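You operate a simulated robot arm through the tools that you are given. There is no shell and no other tool.

You run a simulated robot arm. Do the job below in one go: nothing can be reset, and whatever is moved stays where it is left.

Task
Put things in order on the top of the orange bench. At the end: the grey spool from the top of the orange bench stands where the white job ticket (marked "FAN") stood; the black fan from the top of the orange bench is on the brown carton (marked "LAMP"); the white job ticket from the top of the orange bench stands where the blue cartridge stood; the blue cartridge is on the red board (marked "CTRL"); whatever was shut is shut again. Leave all else as you found it, and nothing knocked over. Set down upright: blue cartridge.

It is judged by the outcome, as a careful person would: the job done as asked, and still so three seconds after it is handed in. It fails if anything else is knocked over, pushed out of place, dropped, spilled or broken.

Robot
A 6-joint arm with a two-finger parallel gripper, fixed in place. Base frame: the origin is on the floor under the middle of its stand, x ahead of it, y to its left, z up; the work surface is at about z = 0.76. Readings come in m, rad, newtons and seconds.
With the tool pointing down near the work surface it reaches from about 0.26 to 0.68 m from the base axis. Its first joint turns from -1.152 to 1.152 rad. Payload 2.9 kg.
The TCP is the grasp point between the finger pads, 0.03 m short of the fingertips. In the tool frame z runs along the fingers and y along their closing line. Largest opening 0.11 m; finger width 0.02, thickness 0.01; the body of the gripper, 0.048 by 0.112 m, starts 0.055 m behind the TCP.
Orientation is that of the tool frame in the base frame, as a unit quaternion [w, x, y, z]. With the fingers straight down and closing along the base's y, the tool's x points along the base's -x, its y along +y and its z along -z.

Tools
- The arm moves only by the tool jog_arm. Its argument "targets" is a list that holds one entry, the list of rows, each a list of 7 numbers: the turn, a rotation vector about the tool's x, y, z in rad, then the shift along the tool's x, y, z in m, then the closure, from 0 (fully open) to 1 (shut). In form: [[[rx, ry, rz, dx, dy, dz, fingers], ...]]. A call has 1 to 20 rows; each row is the pose to reach, as a shift and turn from the pose commanded when the call began, along the tool's axes at that moment. Each row takes 0.2 s and may step no farther than 0.05 m and 0.15 rad from the row before; otherwise, or with a gripper value out of range, the whole call is refused. A pose out of reach is approached as far as the arm can. The call stops where the force on the tool passes 40 N (or 10 N more than at its start, if that is more) or the arm is blocked; 0.2 s more then pass. The fingers move at their own pace (about 0.108 m/s each) and stop on an object; they squeeze with about 30 N. The grip force told is the motor's: it shows also when the fingers shut on nothing. Time passes only in rows, and 0.2 s behind the last, so rows that repeat a pose let the fingers close. It gives the time, the measured TCP pose, the force on the tool (base axes), the opening and the grip force at its end, in the units of the frame above (readings bear some noise), with the torque about the TCP (base axes, N m) and any sound that the robot's microphone picked up, and new pictures: "pictures" is both (left out), scene, wrist or none.
- Cameras (640 x 400 px; columns grow to the right, rows downward): "scene" is fixed at [0.076, 0.4297, 1.3884]; the picture's right is [-0.77, -0.64, 0.00], its down [-0.32, 0.39, -0.86] and it looks along [0.55, -0.67, -0.50] (base axes); focal length 355 px, centre (320, 200). "wrist" rides on the gripper at [0.072, 0.017, -0.103] in the tool frame; the picture's right is [-0.23, 0.97, 0.00], its down [-0.76, -0.18, -0.62] and it looks along [-0.61, -0.14, 0.78] (tool axes); focal length 222 px, centre (320, 200). There is no depth. A picture from a camera that has moved, and an enlarged one, comes with that camera's place and axes in the base frame and with its lens.
- close_up(camera, box): a new picture of the part [left, top, right, bottom] of that camera's present view, enlarged. It takes no simulated time.
- close_job(): hands the job in; it is judged then, once.

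Places have to be worked out from the pictures, the camera data and where the tool is seen. Open the gripper and draw the arm clear of the work before you hand the job in, unless the task says otherwise.

The tools are called after "Call:" as a command line: name --argument value ..., lists and objects as JSON in quotes. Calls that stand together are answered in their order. jog_arm: Moves the arm, as the interface text tells. Its arguments: {"type":"object","properties":{"targets":{"type":"array","items":{"type":"array","items":{"type":"array","items":{"type":"number"}}}},"pictures":{"type":"string","enum":["both","scene","wrist","none"]}},"required":["targets"]} The other tools are called the same way: close_up (camera, box) takes an enlarged picture of a part of a camera's view; close_job () hands the job in.

At the start:

```text
t: 0.0
tool_pos: [0.3514, -0.1806, 1.0412]
ee_rot: [0.0, 0.0, 1.0, 0.0]
force: [-0.1, -0.3, 0.1]
wrist_torque: [0.03, -0.04, -0.01]
gripper_width: 0.1101
gripper_force: 0.1
```

scene: 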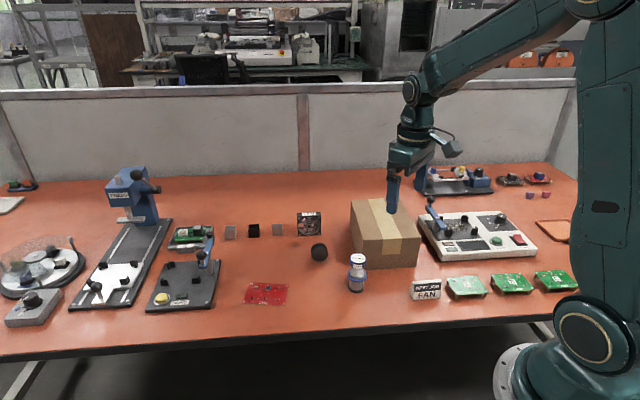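
wrist: 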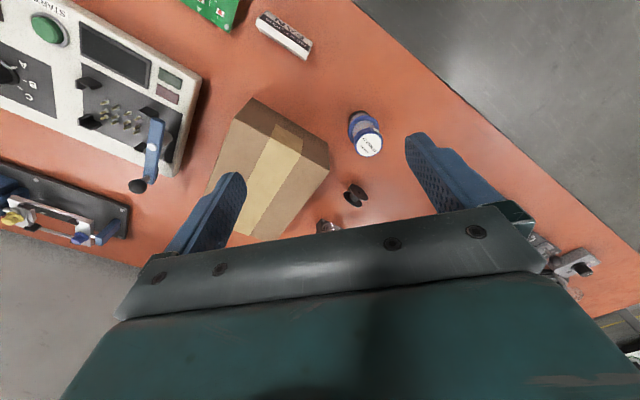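

I'll start by looking closely at the scene to identify the objects: carton, cartridge, spool, fan, job ticket, red board.

Call:
close_up --camera "scene" --box '[220, 180, 440, 320]'

Call:
close_up --camera "scene" --box '[400, 160, 600, 310]'

Call:
close_up --camera "scene" --box '[0, 160, 240, 340]'

Call:
close_up --camera "wrist" --box '[180, 0, 420, 240]'

```text
2.86 times, centred on (330, 250) of scene
camera zoom: at [0.076, 0.4297, 1.3884], right [-0.77, -0.64, 0.0], down [-0.32, 0.39, -0.86], along [0.55, -0.67, -0.5], focal length 1015 px, centre (291, 57)
```

zoom: 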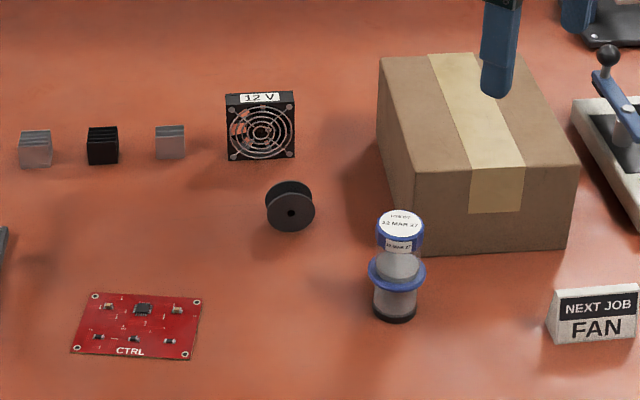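

```text
2.67 times, centred on (500, 235) of scene
camera zoom: at [0.076, 0.4297, 1.3884], right [-0.77, -0.64, 0.0], down [-0.32, 0.39, -0.86], along [0.55, -0.67, -0.5], focal length 947 px, centre (-160, 107)
```

zoom: 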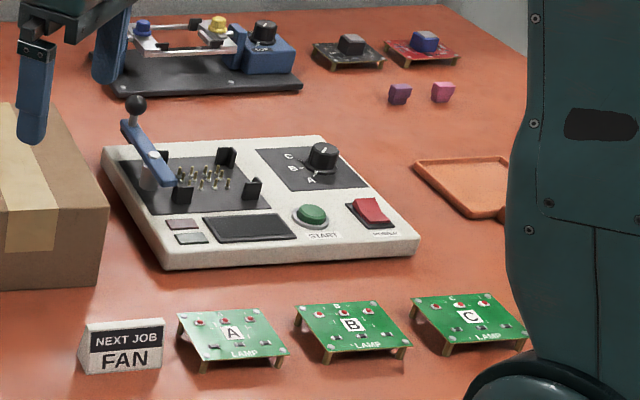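

```text
2.22 times, centred on (120, 250) of scene
camera zoom: at [0.076, 0.4297, 1.3884], right [-0.77, -0.64, 0.0], down [-0.32, 0.39, -0.86], along [0.55, -0.67, -0.5], focal length 790 px, centre (764, 89)
```

zoom: 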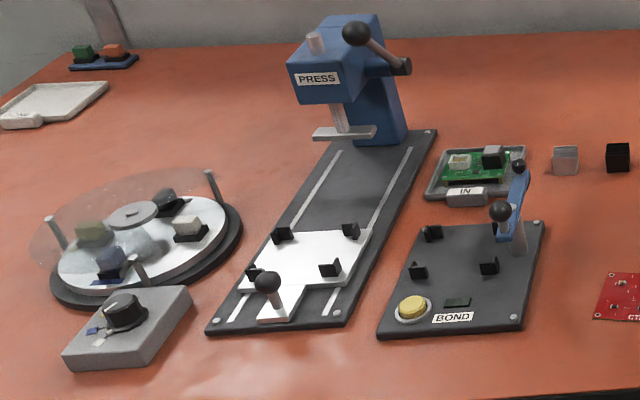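

```text
1.67 times, centred on (300, 120) of wrist
camera zoom: at [0.2785, -0.1643, 1.1456], right [0.23, 0.97, 0.0], down [0.76, -0.18, 0.62], along [0.61, -0.14, -0.78], focal length 370 px, centre (353, 333)
```

zoom: 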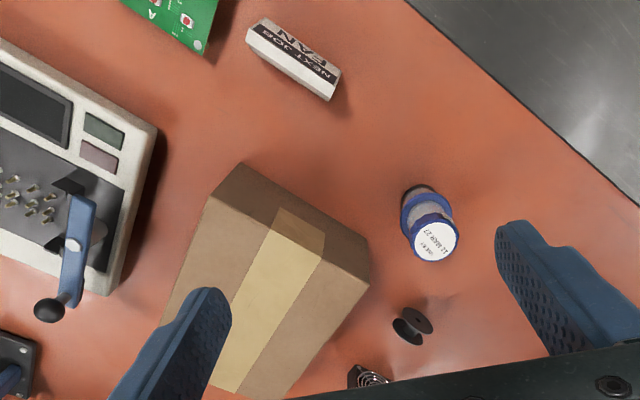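

The items are identified. The cartridge is near (0.42, -0.13), the ticket near (0.27, -0.21), the spool near (0.56, -0.16), the fan near (0.66, -0.23) and the red board near (0.58, 0.02). The carton is centred near (0.46, -0.32) with its top around z=0.86. I'll move the arm high above the red board to see it with the wrist camera.

Call:
jog_arm --targets '[[[0, 0, 0, -0.025, 0.033, 0.005, 0], [0, 0, 0, -0.05, 0.067, 0.01, 0], [0, 0, 0, -0.075, 0.1, 0.015, 0], [0, 0, 0, -0.1, 0.133, 0.02, 0], [0, 0, 0, -0.125, 0.167, 0.03, 0], [0, 0, 0, -0.149, 0.2, 0.04, 0], [0, 0, 0, -0.149, 0.2, 0.04, 0]]]'

```text
t: 1.6
tool_pos: [0.5006, 0.0189, 1.0011]
ee_rot: [0.0, 0.0, 1.0, 0.0]
force: [0.4, -0.1, -0.3]
wrist_torque: [-0.01, 0.0, 0.01]
gripper_width: 0.1099
gripper_force: 0.1
camera wrist: at [0.4283, 0.0355, 1.1042], right [0.23, 0.97, 0.0], down [0.76, -0.18, 0.62], along [0.61, -0.14, -0.78], focal length 222 px, centre (320, 200)
```

scene: 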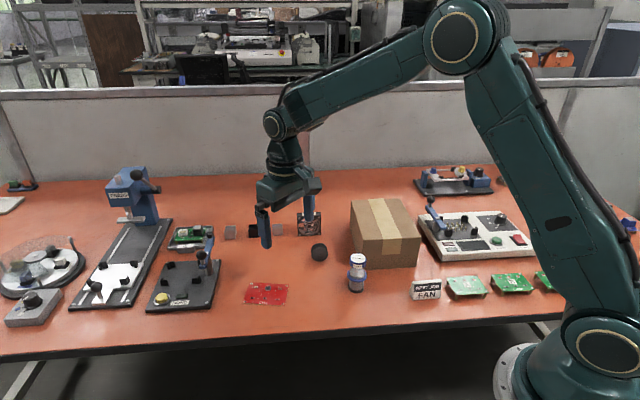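
wrist: 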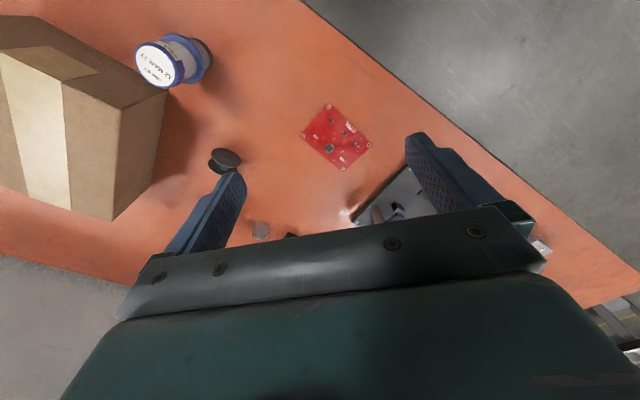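

Call:
close_up --camera "wrist" --box '[280, 90, 400, 180]'

Call:
close_up --camera "scene" --box '[226, 270, 306, 320]'

Call:
close_up --camera "scene" --box '[290, 200, 380, 300]'

Call:
close_up --camera "wrist" --box '[120, 20, 280, 200]'

```text
4.44 times, centred on (340, 135) of wrist
camera zoom: at [0.4283, 0.0355, 1.1042], right [0.23, 0.97, 0.0], down [0.76, -0.18, 0.62], along [0.61, -0.14, -0.78], focal length 987 px, centre (231, 489)
```

zoom: 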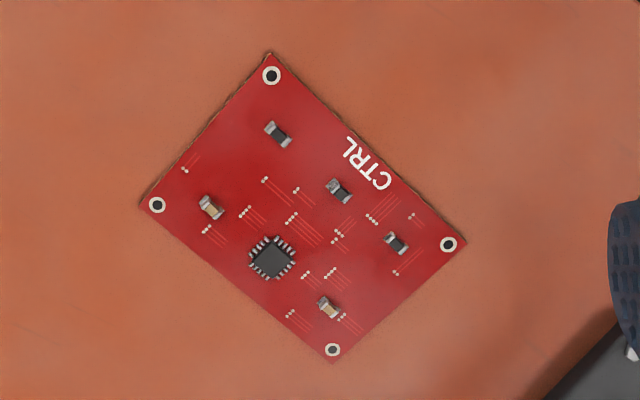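

```text
8.00 times, centred on (266, 295) of scene
camera zoom: at [0.076, 0.4297, 1.3884], right [-0.77, -0.64, 0.0], down [-0.32, 0.39, -0.86], along [0.55, -0.67, -0.5], focal length 2842 px, centre (752, -560)
```

zoom: 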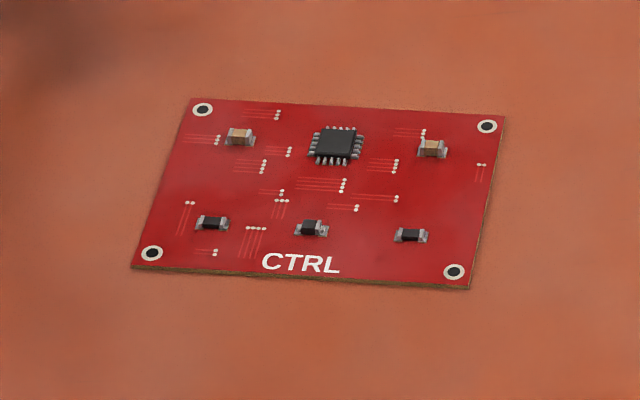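

```text
4.00 times, centred on (335, 250) of scene
camera zoom: at [0.076, 0.4297, 1.3884], right [-0.77, -0.64, 0.0], down [-0.32, 0.39, -0.86], along [0.55, -0.67, -0.5], focal length 1421 px, centre (260, 0)
```

zoom: 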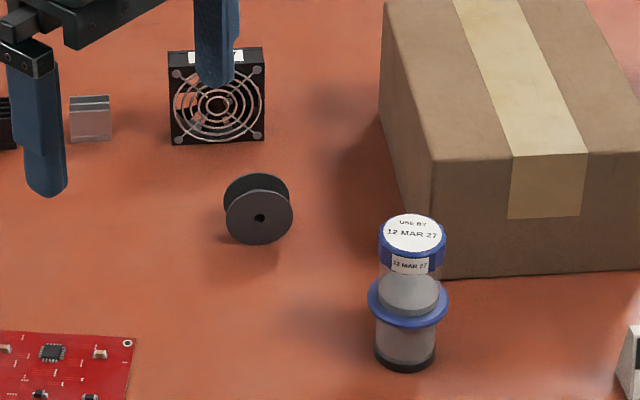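

```text
2.22 times, centred on (200, 110) of wrist
camera zoom: at [0.4283, 0.0355, 1.1042], right [0.23, 0.97, 0.0], down [0.76, -0.18, 0.62], along [0.61, -0.14, -0.78], focal length 494 px, centre (587, 400)
```

zoom: 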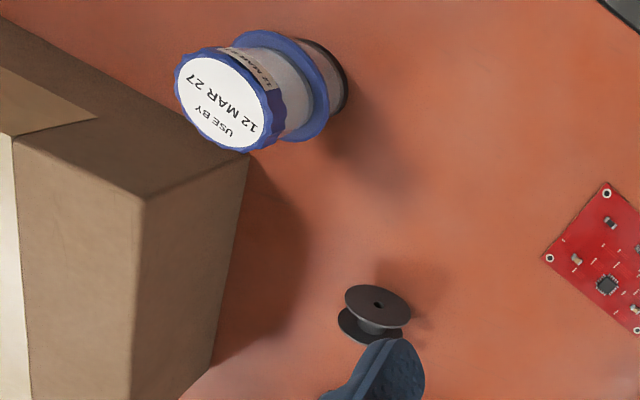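

The red board lies flat with small parts on it, and the spool lies on its rims with a horizontal axis. I'll go above the cartridge, keeping the fingertips over its top, and check the alignment with the wrist camera.

Call:
jog_arm --targets '[[[0, 0, 0, 0.02, -0.037, 0.0125, 0], [0, 0, 0, 0.04, -0.074, 0.025, 0], [0, 0, 0, 0.06, -0.111, 0.0375, 0], [0, 0, 0, 0.0795, -0.148, 0.05, 0], [0, 0, 0, 0.0795, -0.148, 0.05, 0]]]'

```text
t: 2.8
tool_pos: [0.4209, -0.1283, 0.9543]
ee_rot: [0.0, 0.0, 1.0, 0.0]
force: [0.2, 0.6, 0.4]
wrist_torque: [-0.01, 0.03, -0.03]
gripper_width: 0.1102
gripper_force: 0.0
camera wrist: at [0.3497, -0.1117, 1.0571], right [0.23, 0.97, 0.0], down [0.76, -0.18, 0.62], along [0.61, -0.14, -0.78], focal length 222 px, centre (320, 200)
```

scene: 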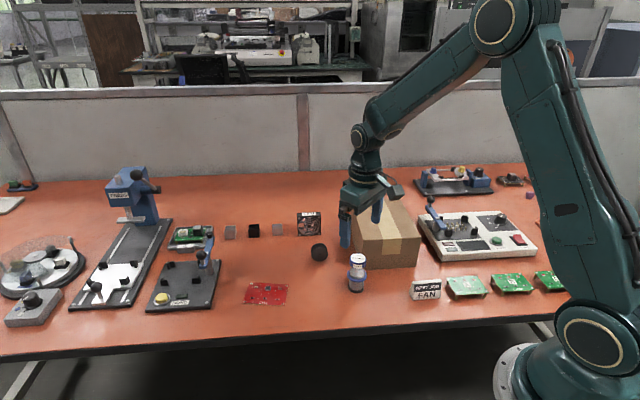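
wrist: 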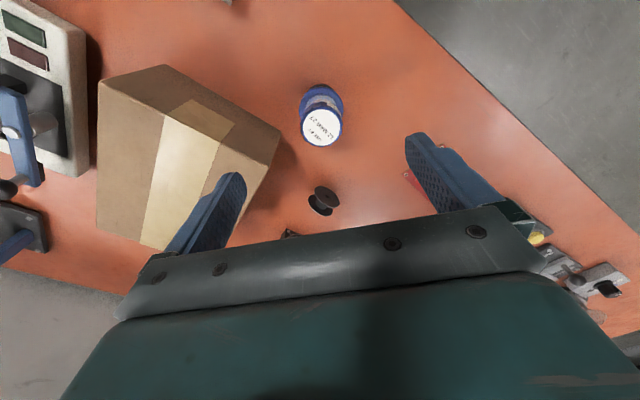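

Call:
close_up --camera "wrist" --box '[280, 70, 370, 160]'

Call:
close_up --camera "wrist" --box '[80, 50, 360, 250]'

Call:
close_up --camera "scene" --box '[380, 255, 460, 310]'

```text
4.44 times, centred on (325, 115) of wrist
camera zoom: at [0.3497, -0.1117, 1.0571], right [0.23, 0.97, 0.0], down [0.76, -0.18, 0.62], along [0.61, -0.14, -0.78], focal length 987 px, centre (298, 578)
```

zoom: 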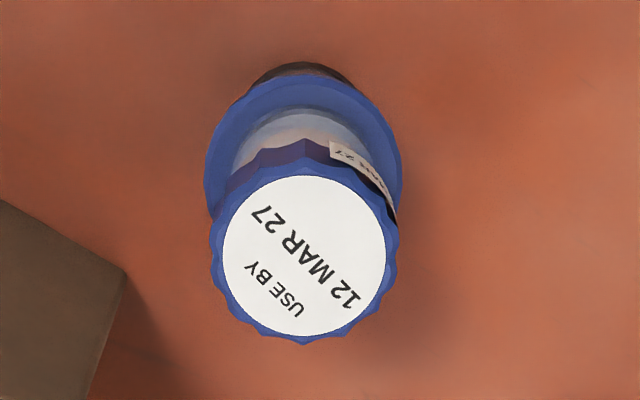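

```text
2.00 times, centred on (220, 150) of wrist
camera zoom: at [0.3497, -0.1117, 1.0571], right [0.23, 0.97, 0.0], down [0.76, -0.18, 0.62], along [0.61, -0.14, -0.78], focal length 444 px, centre (520, 300)
```

zoom: 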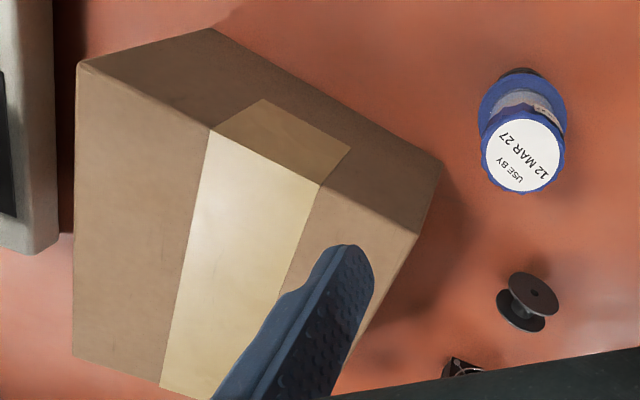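

```text
7.27 times, centred on (420, 282) of scene
camera zoom: at [0.076, 0.4296, 1.3884], right [-0.77, -0.64, 0.0], down [-0.32, 0.39, -0.86], along [0.55, -0.67, -0.5], focal length 2584 px, centre (-407, -400)
```

zoom: 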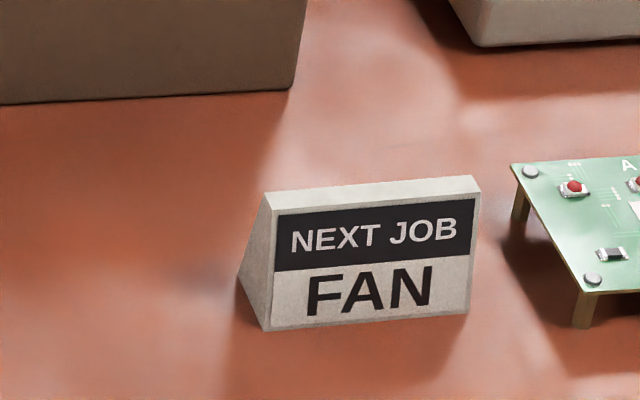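

The cartridge axis is at about (0.422, -0.1275) with its top at z≈0.861, almost exactly under the TCP. I'll descend to z≈0.849, which puts the fingertips just above the blue flange, and close on the cap.

Call:
jog_arm --targets '[[[0, 0, 0, -0.001, 0.0005, 0.034, 0.2], [0, 0, 0, -0.001, 0.0005, 0.068, 0.2], [0, 0, 0, -0.001, 0.0005, 0.09, 0.2], [0, 0, 0, -0.001, 0.0005, 0.102, 0.2], [0, 0, 0, -0.001, 0.0005, 0.102, 0.2]]]'

```text
t: 4.0
tool_pos: [0.4214, -0.1279, 0.8501]
ee_rot: [0.001, 0.0, 1.0, -0.001]
force: [-0.9, 0.1, 0.6]
wrist_torque: [0.02, -0.01, 0.01]
gripper_width: 0.0881
gripper_force: 0.0
camera wrist: at [0.3489, -0.1117, 0.9541], right [0.23, 0.97, 0.0], down [0.76, -0.18, 0.62], along [0.61, -0.14, -0.78], focal length 222 px, centre (320, 200)
```

scene: 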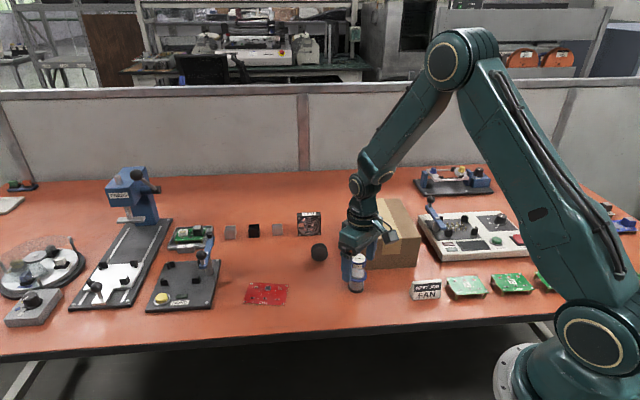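
wrist: 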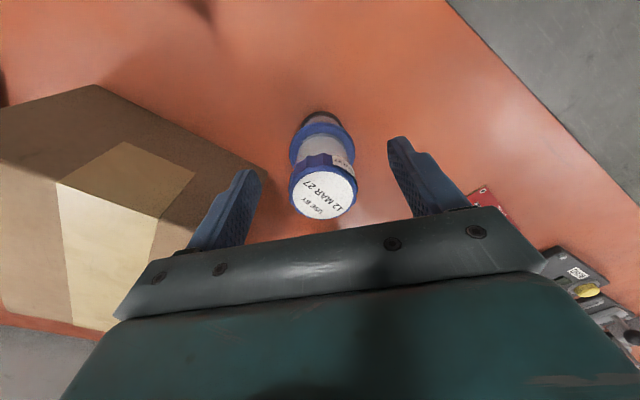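

The cap sits between the fingers and is well centred. I'll close the gripper on it.

Call:
jog_arm --targets '[[[0, 0, 0, 0.002, 0, 0, 0.6], [0, 0, 0, 0.002, 0, 0, 1], [0, 0, 0, 0.002, 0, 0, 1], [0, 0, 0, 0.002, 0, 0, 1]]]' --pictures "wrist"

```text
t: 5.0
tool_pos: [0.418, -0.1271, 0.8508]
ee_rot: [0.0, 0.0, 1.0, 0.0]
force: [-0.3, 0.3, 0.0]
wrist_torque: [0.03, 0.01, 0.0]
gripper_width: 0.0371
gripper_force: 29.9
camera wrist: at [0.3467, -0.1114, 0.9538], right [0.23, 0.97, 0.0], down [0.76, -0.18, 0.62], along [0.61, -0.14, -0.78], focal length 222 px, centre (320, 200)
```

wrist: 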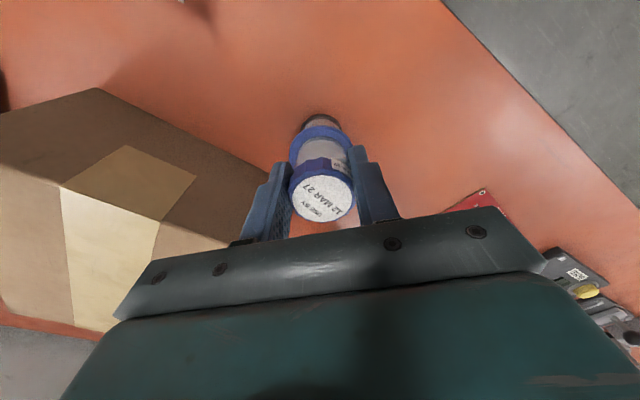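

The grip holds at 0.037 m, so the cartridge's original spot is about (0.419, -0.1275). I'll lift it straight up.

Call:
jog_arm --targets '[[[0, 0, 0, 0, 0, -0.01, 1], [0, 0, 0, 0, 0, -0.03, 1], [0, 0, 0, 0, 0, -0.06, 1], [0, 0, 0, 0, 0, -0.09, 1], [0, 0, 0, 0, 0, -0.1, 1]]]'

```text
t: 6.2
tool_pos: [0.4199, -0.128, 0.9496]
ee_rot: [0.0, 0.0, 1.0, -0.001]
force: [-0.3, -0.1, -0.4]
wrist_torque: [0.0, 0.01, 0.01]
gripper_width: 0.0
gripper_force: 30.4
camera wrist: at [0.348, -0.1114, 1.0539], right [0.23, 0.97, 0.0], down [0.76, -0.18, 0.62], along [0.61, -0.14, -0.78], focal length 222 px, centre (320, 200)
```

scene: 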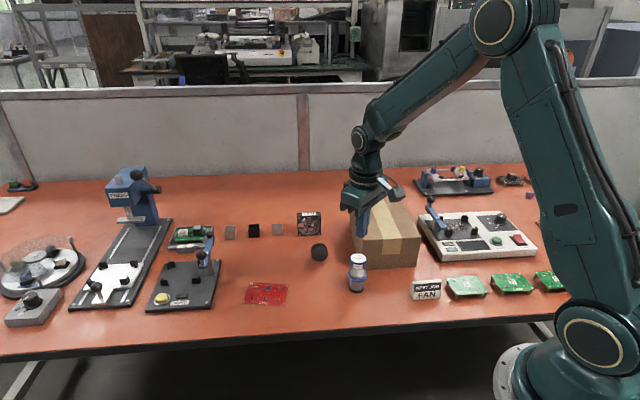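
wrist: 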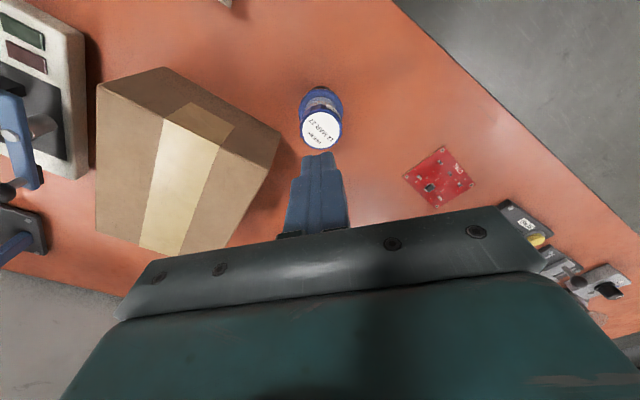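

The fingers slipped off the cap and the cartridge stayed standing at its place. I'll look closely before choosing a better grip.

Call:
close_up --camera "scene" --box '[332, 240, 384, 300]'

Call:
close_up --camera "wrist" --box '[280, 75, 360, 160]'

```text
6.67 times, centred on (358, 270) of scene
camera zoom: at [0.076, 0.4297, 1.3884], right [-0.77, -0.64, 0.0], down [-0.32, 0.39, -0.86], along [0.55, -0.67, -0.5], focal length 2368 px, centre (67, -267)
```

zoom: 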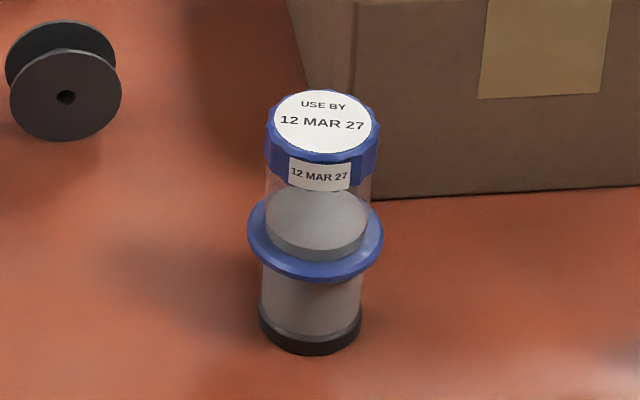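

```text
4.71 times, centred on (320, 118) of wrist
camera zoom: at [0.348, -0.1114, 1.0539], right [0.23, 0.97, 0.0], down [0.76, -0.18, 0.62], along [0.61, -0.14, -0.78], focal length 1045 px, centre (320, 588)
```

zoom: 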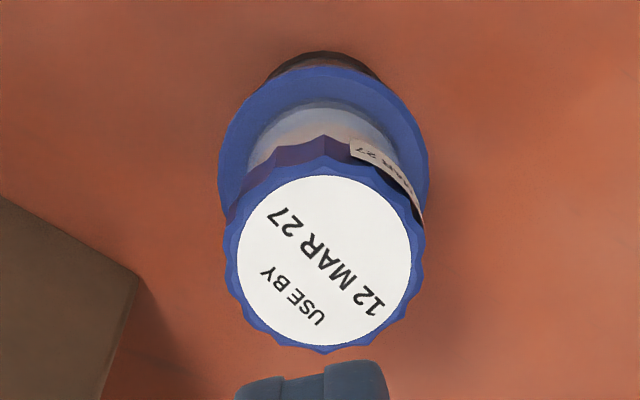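

The cap seems slippery, so I'll try a deeper grip around the wide blue flange, with fingertips at about z=0.79. I'll test it with a very small lift first.

Call:
jog_arm --targets '[[[0, 0, 0, 0, 0, 0, 0.2], [0, 0, 0, 0, 0, 0, 0.2], [0, 0, 0, 0, 0, 0.04, 0.2], [0, 0, 0, 0, 0, 0.08, 0.2], [0, 0, 0, 0, 0, 0.11, 0.2], [0, 0, 0, 0, 0, 0.129, 0.2], [0, 0, 0, 0, 0, 0.129, 0.2], [0, 0, 0, 0, 0, 0.129, 0.6], [0, 0, 0, 0, 0, 0.129, 1], [0, 0, 0, 0, 0, 0.129, 1], [0, 0, 0, 0, 0, 0.129, 1]]]'

```text
t: 8.6
tool_pos: [0.4201, -0.127, 0.8227]
ee_rot: [-0.001, -0.001, 1.0, 0.0]
force: [0.2, 0.3, 1.0]
wrist_torque: [-0.03, 0.02, -0.01]
gripper_width: 0.0489
gripper_force: 30.1
camera wrist: at [0.3479, -0.1109, 0.9251], right [0.23, 0.97, 0.0], down [0.76, -0.18, 0.62], along [0.61, -0.14, -0.78], focal length 222 px, centre (320, 200)
```

scene: 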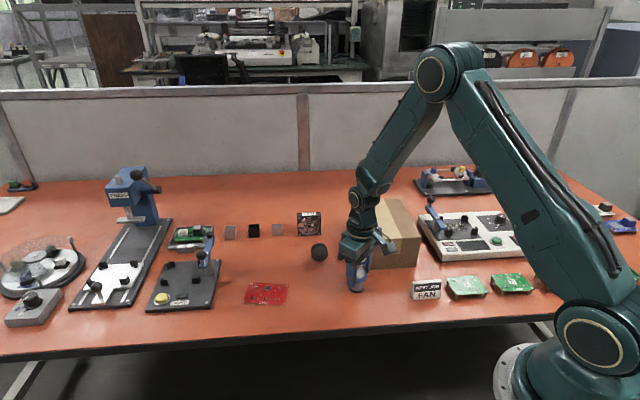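
wrist: 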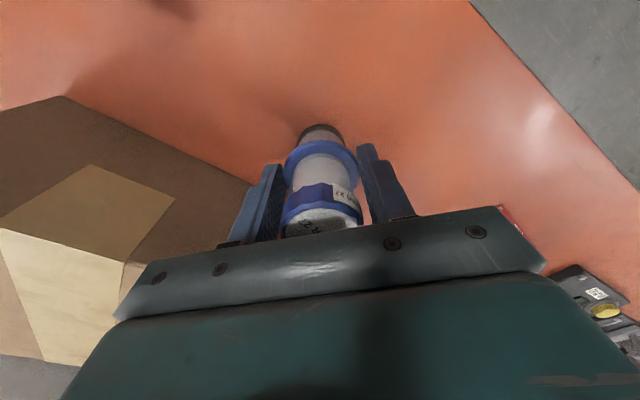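

The fingers are now on the flange at 0.049 m. I'll do a small slow test lift of 6 mm and read the force.

Call:
jog_arm --targets '[[[0, 0, 0, 0, 0, -0.001, 1], [0, 0, 0, 0, 0, -0.002, 1], [0, 0, 0, 0, 0, -0.003, 1], [0, 0, 0, 0, 0, -0.004, 1], [0, 0, 0, 0, 0, -0.005, 1], [0, 0, 0, 0, 0, -0.006, 1], [0, 0, 0, 0, 0, -0.006, 1]]]'

```text
t: 10.2
tool_pos: [0.4198, -0.1269, 0.8276]
ee_rot: [-0.001, 0.0, 1.0, 0.0]
force: [-0.4, -0.3, -3.4]
wrist_torque: [0.02, 0.02, 0.0]
gripper_width: 0.0487
gripper_force: 29.6
camera wrist: at [0.3476, -0.1112, 0.9315], right [0.23, 0.97, 0.0], down [0.76, -0.18, 0.62], along [0.61, -0.14, -0.78], focal length 222 px, centre (320, 200)
```

scene: 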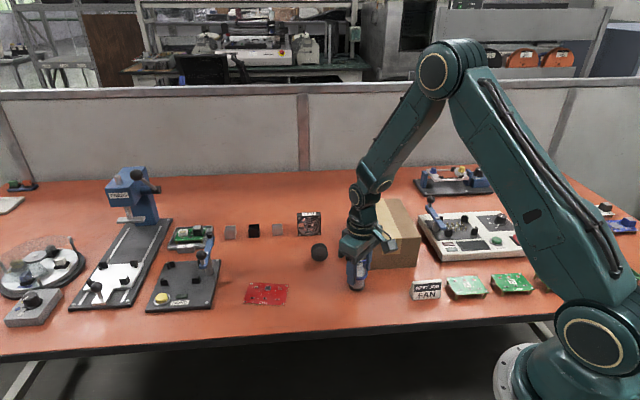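
wrist: 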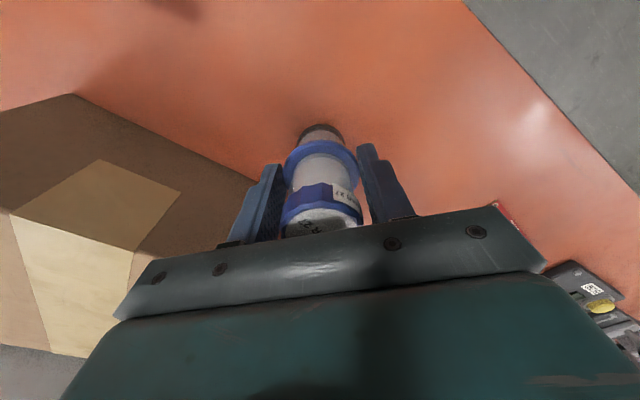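

The tool now carries about 3.4 N and the cartridge keeps its place between the fingers, so the flange grip holds. I'll continue lifting slowly.

Call:
jog_arm --targets '[[[0, 0, 0, 0, 0, -0.005, 1], [0, 0, 0, 0, 0, -0.01, 1], [0, 0, 0, 0, 0, -0.015, 1], [0, 0, 0, 0, 0, -0.02, 1], [0, 0, 0, 0, 0, -0.03, 1], [0, 0, 0, 0, 0, -0.04, 1], [0, 0, 0, 0, 0, -0.05, 1], [0, 0, 0, 0, 0, -0.06, 1], [0, 0, 0, 0, 0, -0.07, 1], [0, 0, 0, 0, 0, -0.07, 1]]]'

```text
t: 12.4
tool_pos: [0.4193, -0.1286, 0.8965]
ee_rot: [0.0, 0.0, 1.0, -0.001]
force: [0.2, 0.6, -2.8]
wrist_torque: [-0.01, 0.04, 0.0]
gripper_width: 0.0489
gripper_force: 29.7
camera wrist: at [0.347, -0.1121, 1.0007], right [0.23, 0.97, 0.0], down [0.76, -0.18, 0.62], along [0.61, -0.14, -0.78], focal length 222 px, centre (320, 200)
```

scene: 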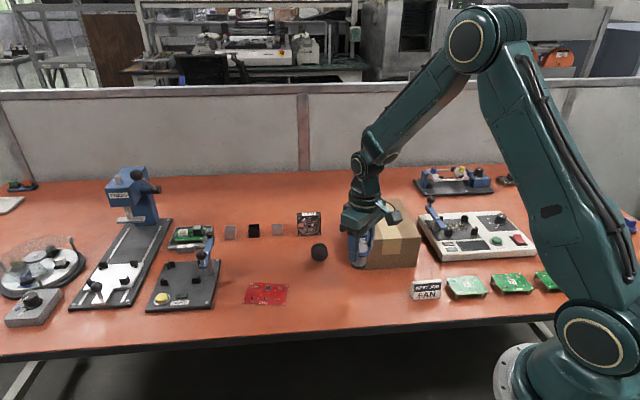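
wrist: 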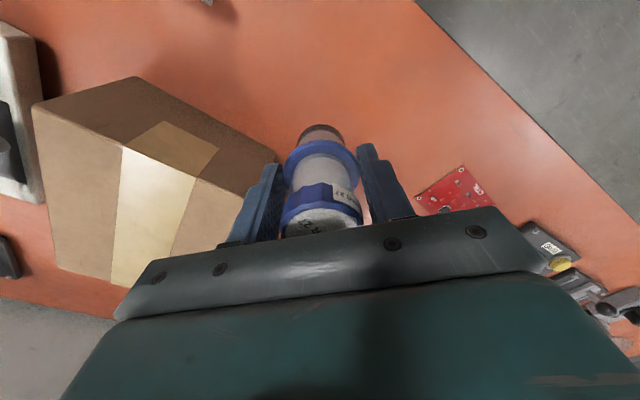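

The cartridge is firmly held and upright. I'll carry it gently over the red board.

Call:
jog_arm --targets '[[[0, 0, 0, -0.007, 0.007, -0.002, 1], [0, 0, 0, -0.022, 0.021, -0.005, 1], [0, 0, 0, -0.04, 0.039, -0.01, 1], [0, 0, 0, -0.06, 0.058, -0.01, 1], [0, 0, 0, -0.08, 0.078, -0.01, 1], [0, 0, 0, -0.1, 0.097, -0.01, 1], [0, 0, 0, -0.12, 0.117, -0.01, 1], [0, 0, 0, -0.138, 0.134, -0.01, 1], [0, 0, 0, -0.149, 0.145, -0.01, 1], [0, 0, 0, -0.154, 0.1495, -0.01, 1], [0, 0, 0, -0.154, 0.1495, -0.01, 1]]]'

```text
t: 14.8
tool_pos: [0.5712, 0.0236, 0.9069]
ee_rot: [0.0, 0.0, 1.0, 0.001]
force: [-0.7, -0.6, -2.2]
wrist_torque: [0.0, -0.02, 0.05]
gripper_width: 0.0488
gripper_force: 30.0
camera wrist: at [0.4999, 0.0391, 1.0112], right [0.23, 0.97, 0.0], down [0.76, -0.18, 0.62], along [0.61, -0.14, -0.78], focal length 222 px, centre (320, 200)
```

scene: 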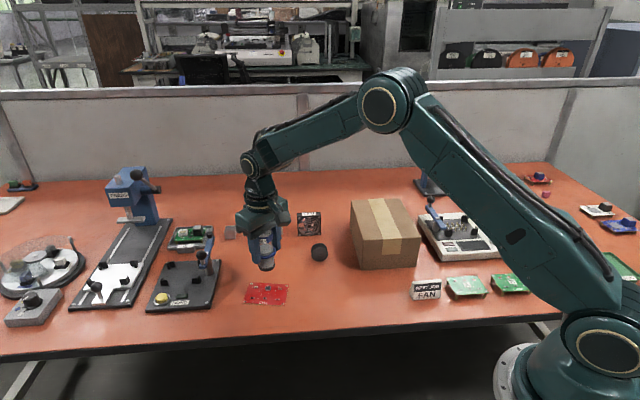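
wrist: 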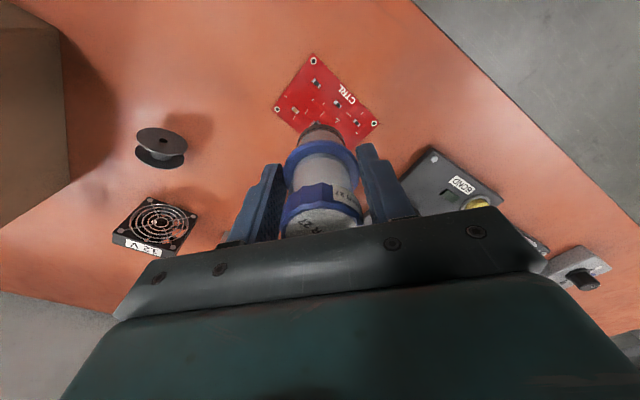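

Call:
close_up --camera "wrist" --box '[260, 40, 400, 150]'

Call:
close_up --camera "wrist" --box '[90, 110, 230, 270]'

Call:
close_up --camera "scene" --box '[220, 220, 310, 320]'

```text
3.64 times, centred on (330, 95) of wrist
camera zoom: at [0.4999, 0.0391, 1.0112], right [0.23, 0.97, 0.0], down [0.76, -0.18, 0.62], along [0.61, -0.14, -0.78], focal length 808 px, centre (284, 582)
```

zoom: 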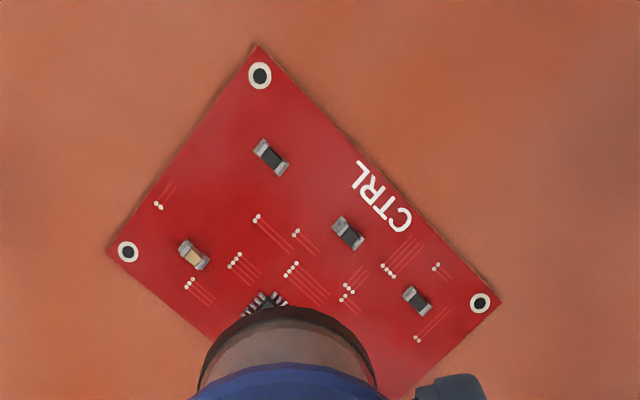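

```text
2.50 times, centred on (160, 190) of wrist
camera zoom: at [0.4999, 0.0391, 1.0112], right [0.23, 0.97, 0.0], down [0.76, -0.18, 0.62], along [0.61, -0.14, -0.78], focal length 555 px, centre (720, 225)
```

zoom: 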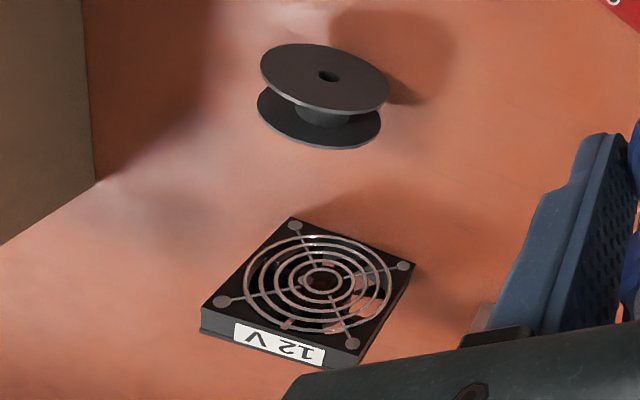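

```text
4.00 times, centred on (265, 270) of scene
camera zoom: at [0.076, 0.4297, 1.3884], right [-0.77, -0.64, 0.0], down [-0.32, 0.39, -0.86], along [0.55, -0.67, -0.5], focal length 1421 px, centre (540, -80)
```

zoom: 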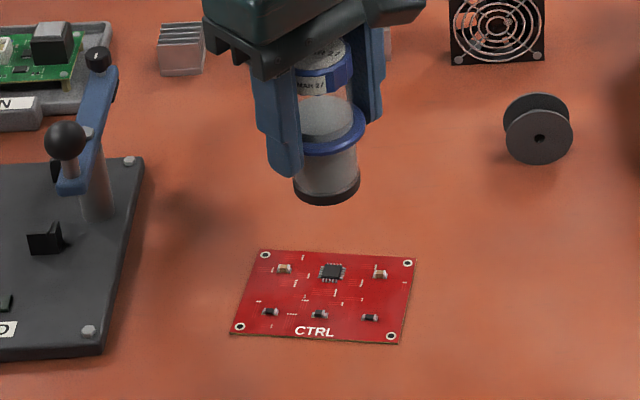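

The board corners agree across views, with the centre near (0.581, 0.029), and the TCP is over the planned spot (0.574, 0.022), clear of most of the parts. I'll descend to just above contact.

Call:
jog_arm --targets '[[[0, 0, 0, 0, 0, 0.01, 1], [0, 0, 0, 0, 0, 0.03, 1], [0, 0, 0, 0, 0, 0.05, 1], [0, 0, 0, 0, 0, 0.065, 1], [0, 0, 0, 0, 0, 0.075, 1], [0, 0, 0, 0, 0, 0.079, 1], [0, 0, 0, 0, 0, 0.079, 1]]]'

```text
t: 16.4
tool_pos: [0.5729, 0.0199, 0.8266]
ee_rot: [0.0, 0.0, 1.0, 0.0]
force: [-0.3, 1.1, -2.2]
wrist_torque: [-0.03, 0.01, 0.0]
gripper_width: 0.0482
gripper_force: 29.5
camera wrist: at [0.501, 0.0374, 0.9309], right [0.23, 0.97, 0.0], down [0.76, -0.18, 0.62], along [0.61, -0.14, -0.78], focal length 222 px, centre (320, 200)
```

scene: 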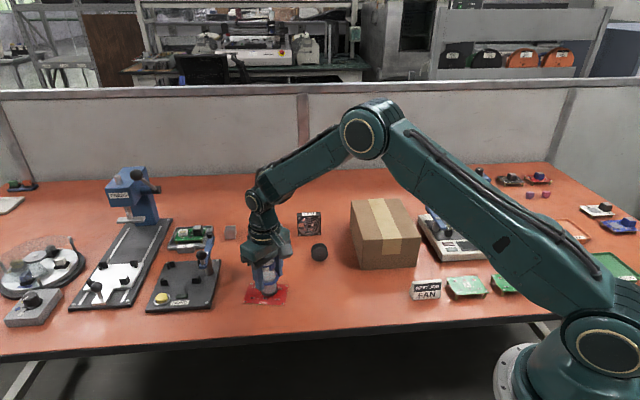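
wrist: 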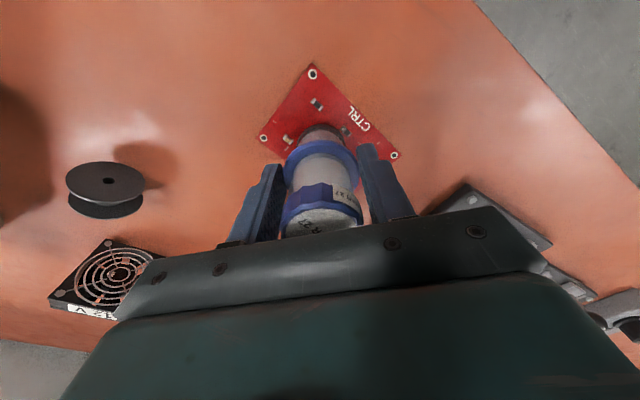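

The board is directly below and the cartridge is not yet touching. I'll lower in millimetre steps, watching the force.

Call:
jog_arm --targets '[[[0, 0, 0, 0, 0, 0.001, 1], [0, 0, 0, 0, 0, 0.002, 1], [0, 0, 0, 0, 0, 0.003, 1], [0, 0, 0, 0, 0, 0.003, 1]]]' --pictures "none"

Call:
close_up --camera "scene" --box '[230, 250, 310, 310]'

```text
t: 17.4
tool_pos: [0.5738, 0.0217, 0.8247]
ee_rot: [0.001, 0.0, 1.0, 0.0]
force: [-0.7, 0.8, -1.7]
wrist_torque: [-0.01, -0.03, 0.02]
gripper_width: 0.0486
gripper_force: 29.5
```

```text
6.67 times, centred on (270, 280) of scene
camera zoom: at [0.076, 0.4297, 1.3884], right [-0.77, -0.64, 0.0], down [-0.32, 0.39, -0.86], along [0.55, -0.67, -0.5], focal length 2368 px, centre (653, -333)
```

zoom: 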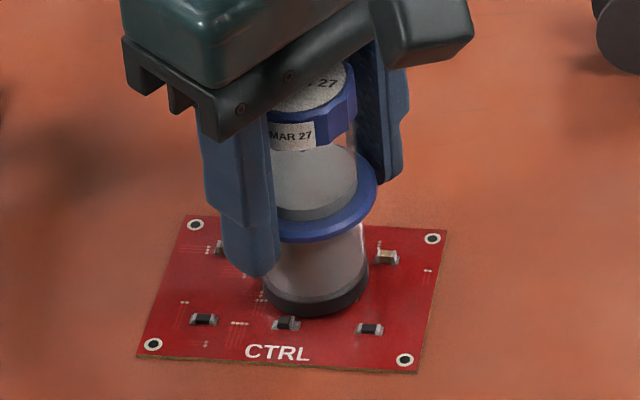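

Call:
jog_arm --targets '[[[0, 0, 0, 0, 0, 0.0005, 1], [0, 0, 0, 0, 0, 0.001, 1], [0, 0, 0, 0, 0, 0.001, 1]]]' --pictures "none"

Call:
jog_arm --targets '[[[0, 0, 0, 0, 0, 0.0, 1], [0, 0, 0, 0, 0, 0.0, 1]]]' --pictures "none"

```text
t: 18.2
tool_pos: [0.5729, 0.0202, 0.8233]
ee_rot: [0.001, 0.0, 1.0, -0.001]
force: [-2.1, -1.5, 8.4]
wrist_torque: [-0.04, 0.07, -0.03]
gripper_width: 0.0487
gripper_force: 30.3
```

```text
t: 18.8
tool_pos: [0.573, 0.0216, 0.8236]
ee_rot: [0.001, -0.001, 1.0, 0.0]
force: [0.1, -0.4, 11.7]
wrist_torque: [-0.07, -0.09, 0.01]
gripper_width: 0.0491
gripper_force: 30.4
```

Contact is made on the board at z≈0.823, pressing about 10 N. I'll back off half a millimetre, then open the fingers gently.

Call:
jog_arm --targets '[[[0, 0, 0, 0, 0, -0.0005, 1], [0, 0, 0, 0, 0, -0.0005, 0.52], [0, 0, 0, 0, 0, -0.0005, 0.48], [0, 0, 0, 0, 0, -0.0005, 0.4], [0, 0, 0, 0, 0, -0.0005, 0.3], [0, 0, 0, 0, 0, -0.0005, 0.2], [0, 0, 0, 0, 0, -0.0005, 0.2]]]'

Call:
close_up --camera "scene" --box '[230, 250, 310, 310]'

```text
t: 20.4
tool_pos: [0.5726, 0.0207, 0.824]
ee_rot: [0.0, 0.0, 1.0, 0.0]
force: [0.5, -0.3, 0.0]
wrist_torque: [-0.02, -0.02, -0.02]
gripper_width: 0.0881
gripper_force: 0.0
camera wrist: at [0.501, 0.0381, 0.9277], right [0.23, 0.97, 0.0], down [0.76, -0.18, 0.62], along [0.61, -0.14, -0.78], focal length 222 px, centre (320, 200)
```

scene: 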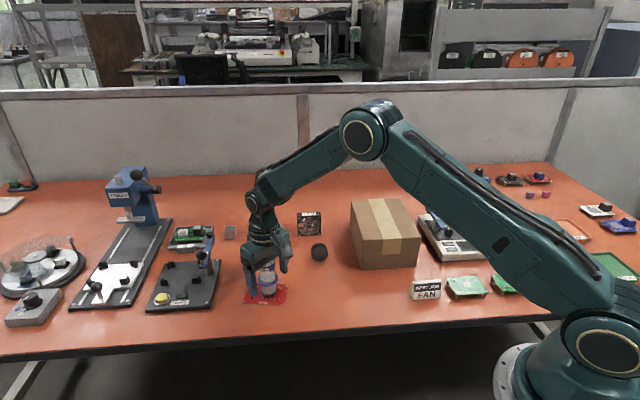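
wrist: 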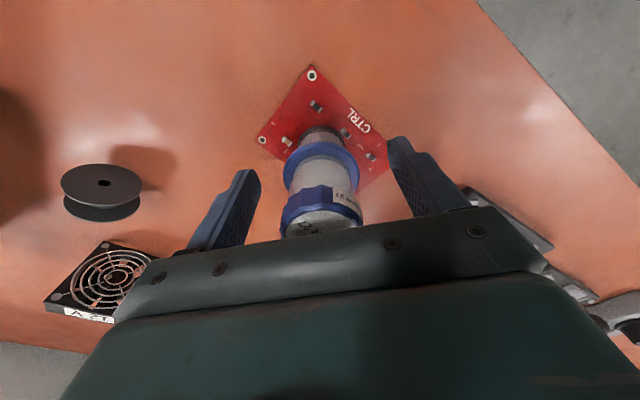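

```text
6.67 times, centred on (270, 280) of scene
camera zoom: at [0.076, 0.4297, 1.3884], right [-0.77, -0.64, 0.0], down [-0.32, 0.39, -0.86], along [0.55, -0.67, -0.5], focal length 2368 px, centre (653, -333)
```

zoom: 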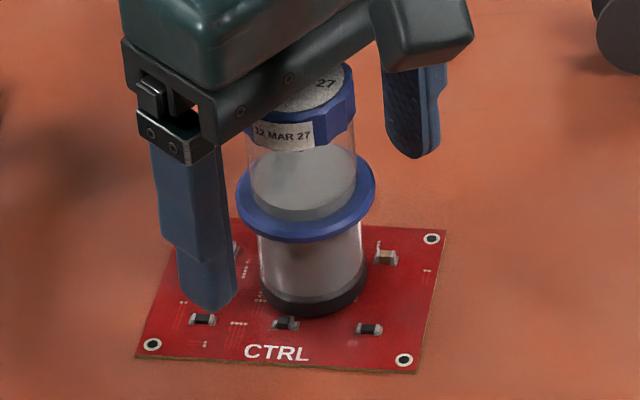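

The cartridge stands upright on the board. I'll raise the arm straight up.

Call:
jog_arm --targets '[[[0, 0, 0, 0, 0, -0.02, 0.2], [0, 0, 0, 0, 0, -0.05, 0.2], [0, 0, 0, 0, 0, -0.09, 0.2], [0, 0, 0, 0, 0, -0.13, 0.2], [0, 0, 0, 0, 0, -0.16, 0.2], [0, 0, 0, 0, 0, -0.16, 0.2]]]'

Call:
close_up --camera "scene" --box '[230, 250, 310, 310]'

```text
t: 21.8
tool_pos: [0.5728, 0.0231, 0.9854]
ee_rot: [-0.001, 0.0, 1.0, 0.0]
force: [0.0, -0.4, -0.5]
wrist_torque: [0.03, 0.02, 0.0]
gripper_width: 0.0884
gripper_force: 0.0
camera wrist: at [0.4997, 0.0389, 1.0889], right [0.23, 0.97, 0.0], down [0.76, -0.18, 0.62], along [0.61, -0.14, -0.78], focal length 222 px, centre (320, 200)
```

scene: 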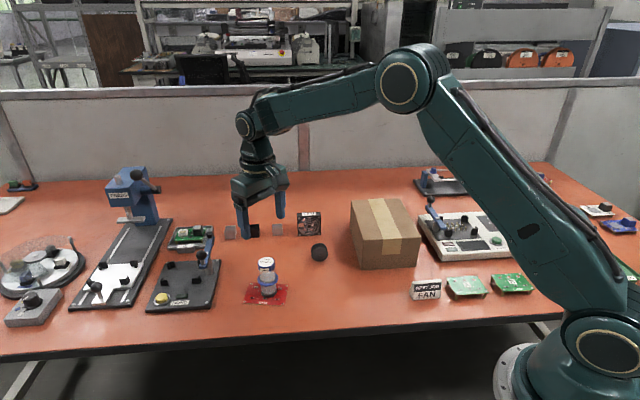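
wrist: 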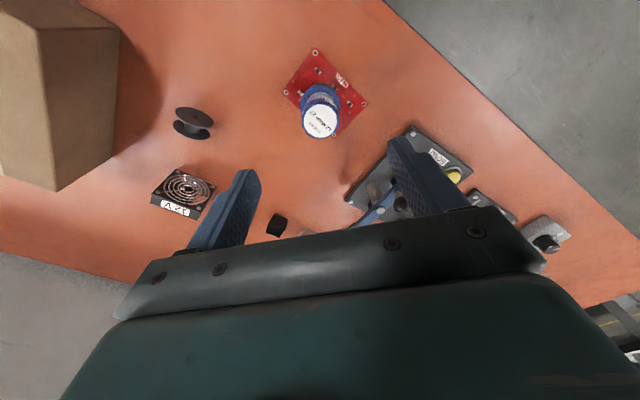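

```text
6.67 times, centred on (270, 280) of scene
camera zoom: at [0.076, 0.4297, 1.3884], right [-0.77, -0.64, 0.0], down [-0.32, 0.39, -0.86], along [0.55, -0.67, -0.5], focal length 2368 px, centre (653, -333)
```

zoom: 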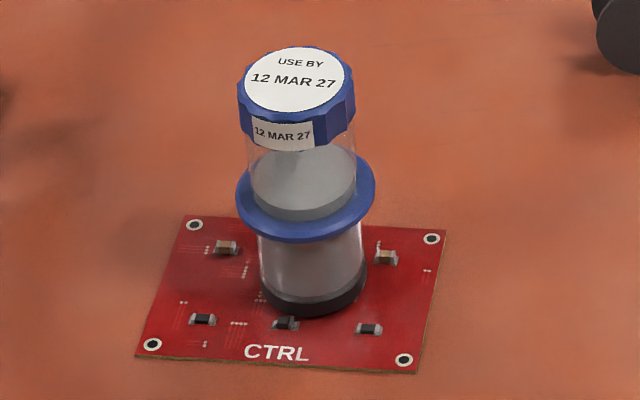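

The cartridge stands vertical on the CTRL board, since the slight lean in the image matches perspective. Next is the job ticket, a wedge about 0.07 m long near (0.28, -0.2175), lying along (0.69, 0.72). I'll move above it while turning the tool about 44° so the fingers line up with its long axis.

Call:
jog_arm --targets '[[[0, 0, 0.085, 0.033, -0.027, 0.0, 0.2], [0, 0, 0.17, 0.066, -0.053, 0.0, 0.2], [0, 0, 0.255, 0.098, -0.08, 0.005, 0.2], [0, 0, 0.34, 0.131, -0.106, 0.01, 0.2], [0, 0, 0.425, 0.163, -0.133, 0.02, 0.2], [0, 0, 0.51, 0.196, -0.159, 0.03, 0.2], [0, 0, 0.595, 0.229, -0.186, 0.04, 0.2], [0, 0, 0.68, 0.261, -0.212, 0.05, 0.2], [0, 0, 0.767, 0.294, -0.239, 0.054, 0.2], [0, 0, 0.767, 0.294, -0.239, 0.054, 0.2]]]'

```text
t: 24.0
tool_pos: [0.279, -0.2168, 0.9305]
ee_rot: [0.0, 0.375, 0.927, 0.0]
force: [-0.7, 0.1, -0.7]
wrist_torque: [-0.02, -0.01, 0.0]
gripper_width: 0.088
gripper_force: 0.0
camera wrist: at [0.2393, -0.1545, 1.0335], right [0.84, 0.54, 0.0], down [0.42, -0.66, 0.62], along [0.34, -0.52, -0.78], focal length 222 px, centre (320, 200)
```

scene: 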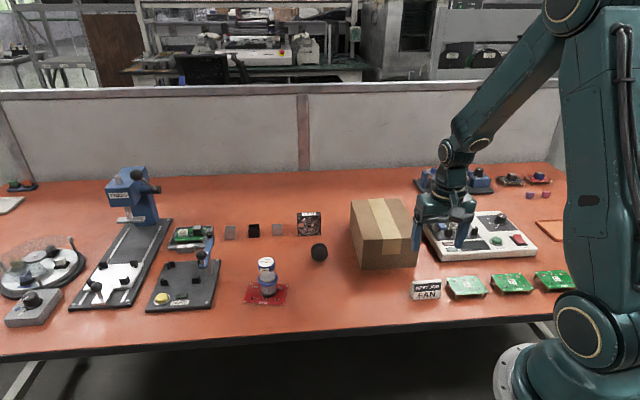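
wrist: 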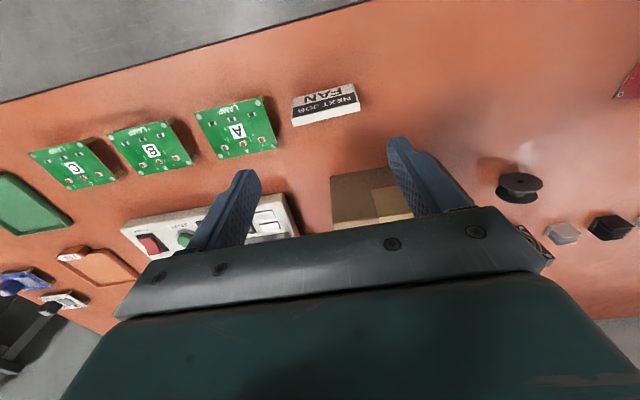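

Call:
close_up --camera "wrist" --box '[190, 70, 370, 170]'

```text
3.56 times, centred on (280, 120) of wrist
camera zoom: at [0.2393, -0.1545, 1.0335], right [0.84, 0.54, 0.0], down [0.42, -0.66, 0.62], along [0.34, -0.52, -0.78], focal length 790 px, centre (462, 484)
```

zoom: 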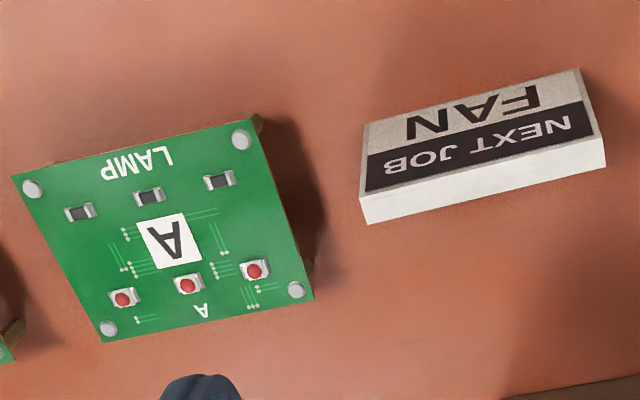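

Using the wrist view, the ticket centre is at about (0.2844, -0.212). It lies along (0.70, 0.715), and lamp board A's edge is 0.063 m away along the axis, so both fingers fit. I'll shift 7 mm along the closing line and descend partway to check.

Call:
jog_arm --targets '[[[0, 0, 0.007, 0.0007, 0.0071, 0.01, 0.22], [0, 0, 0.007, 0.0007, 0.0071, 0.04, 0.22], [0, 0, 0.007, 0.0007, 0.0071, 0.07, 0.22], [0, 0, 0.007, 0.0007, 0.0071, 0.09, 0.22], [0, 0, 0.007, 0.0007, 0.0071, 0.09, 0.22]]]'

Call:
close_up --camera "wrist" --box '[180, 60, 460, 240]'

```text
t: 25.2
tool_pos: [0.2839, -0.2116, 0.8415]
ee_rot: [0.0, 0.378, 0.926, 0.0]
force: [0.3, 0.1, 0.7]
wrist_torque: [0.03, -0.01, 0.0]
gripper_width: 0.0859
gripper_force: 0.0
camera wrist: at [0.2445, -0.1501, 0.9449], right [0.84, 0.54, 0.0], down [0.42, -0.66, 0.62], along [0.34, -0.53, -0.78], focal length 222 px, centre (320, 200)
```

scene: 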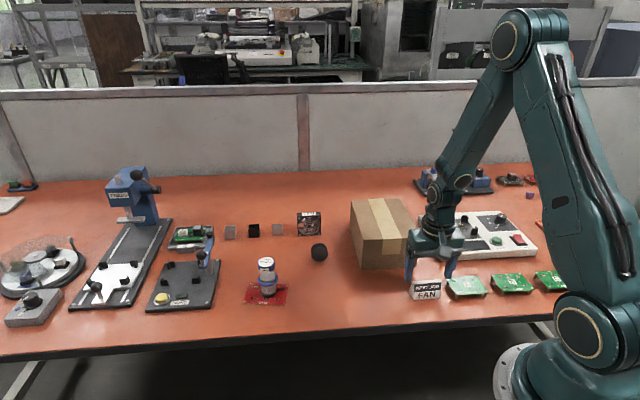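
wrist: 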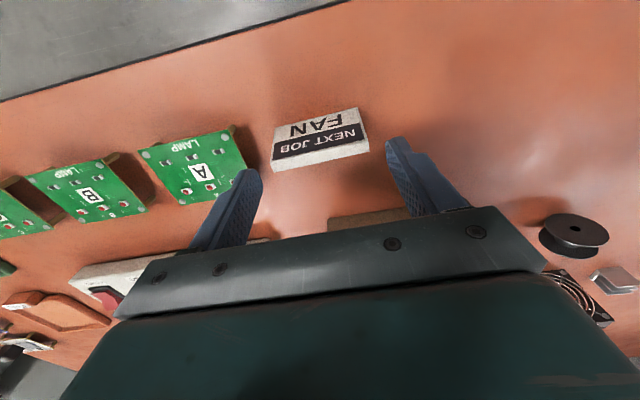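

```text
2.22 times, centred on (320, 150) of wrist
camera zoom: at [0.2445, -0.1501, 0.9449], right [0.84, 0.54, 0.0], down [0.42, -0.66, 0.62], along [0.34, -0.53, -0.78], focal length 494 px, centre (320, 311)
```

zoom: 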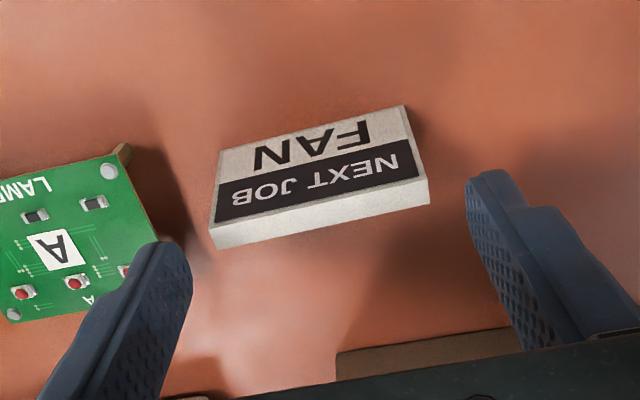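

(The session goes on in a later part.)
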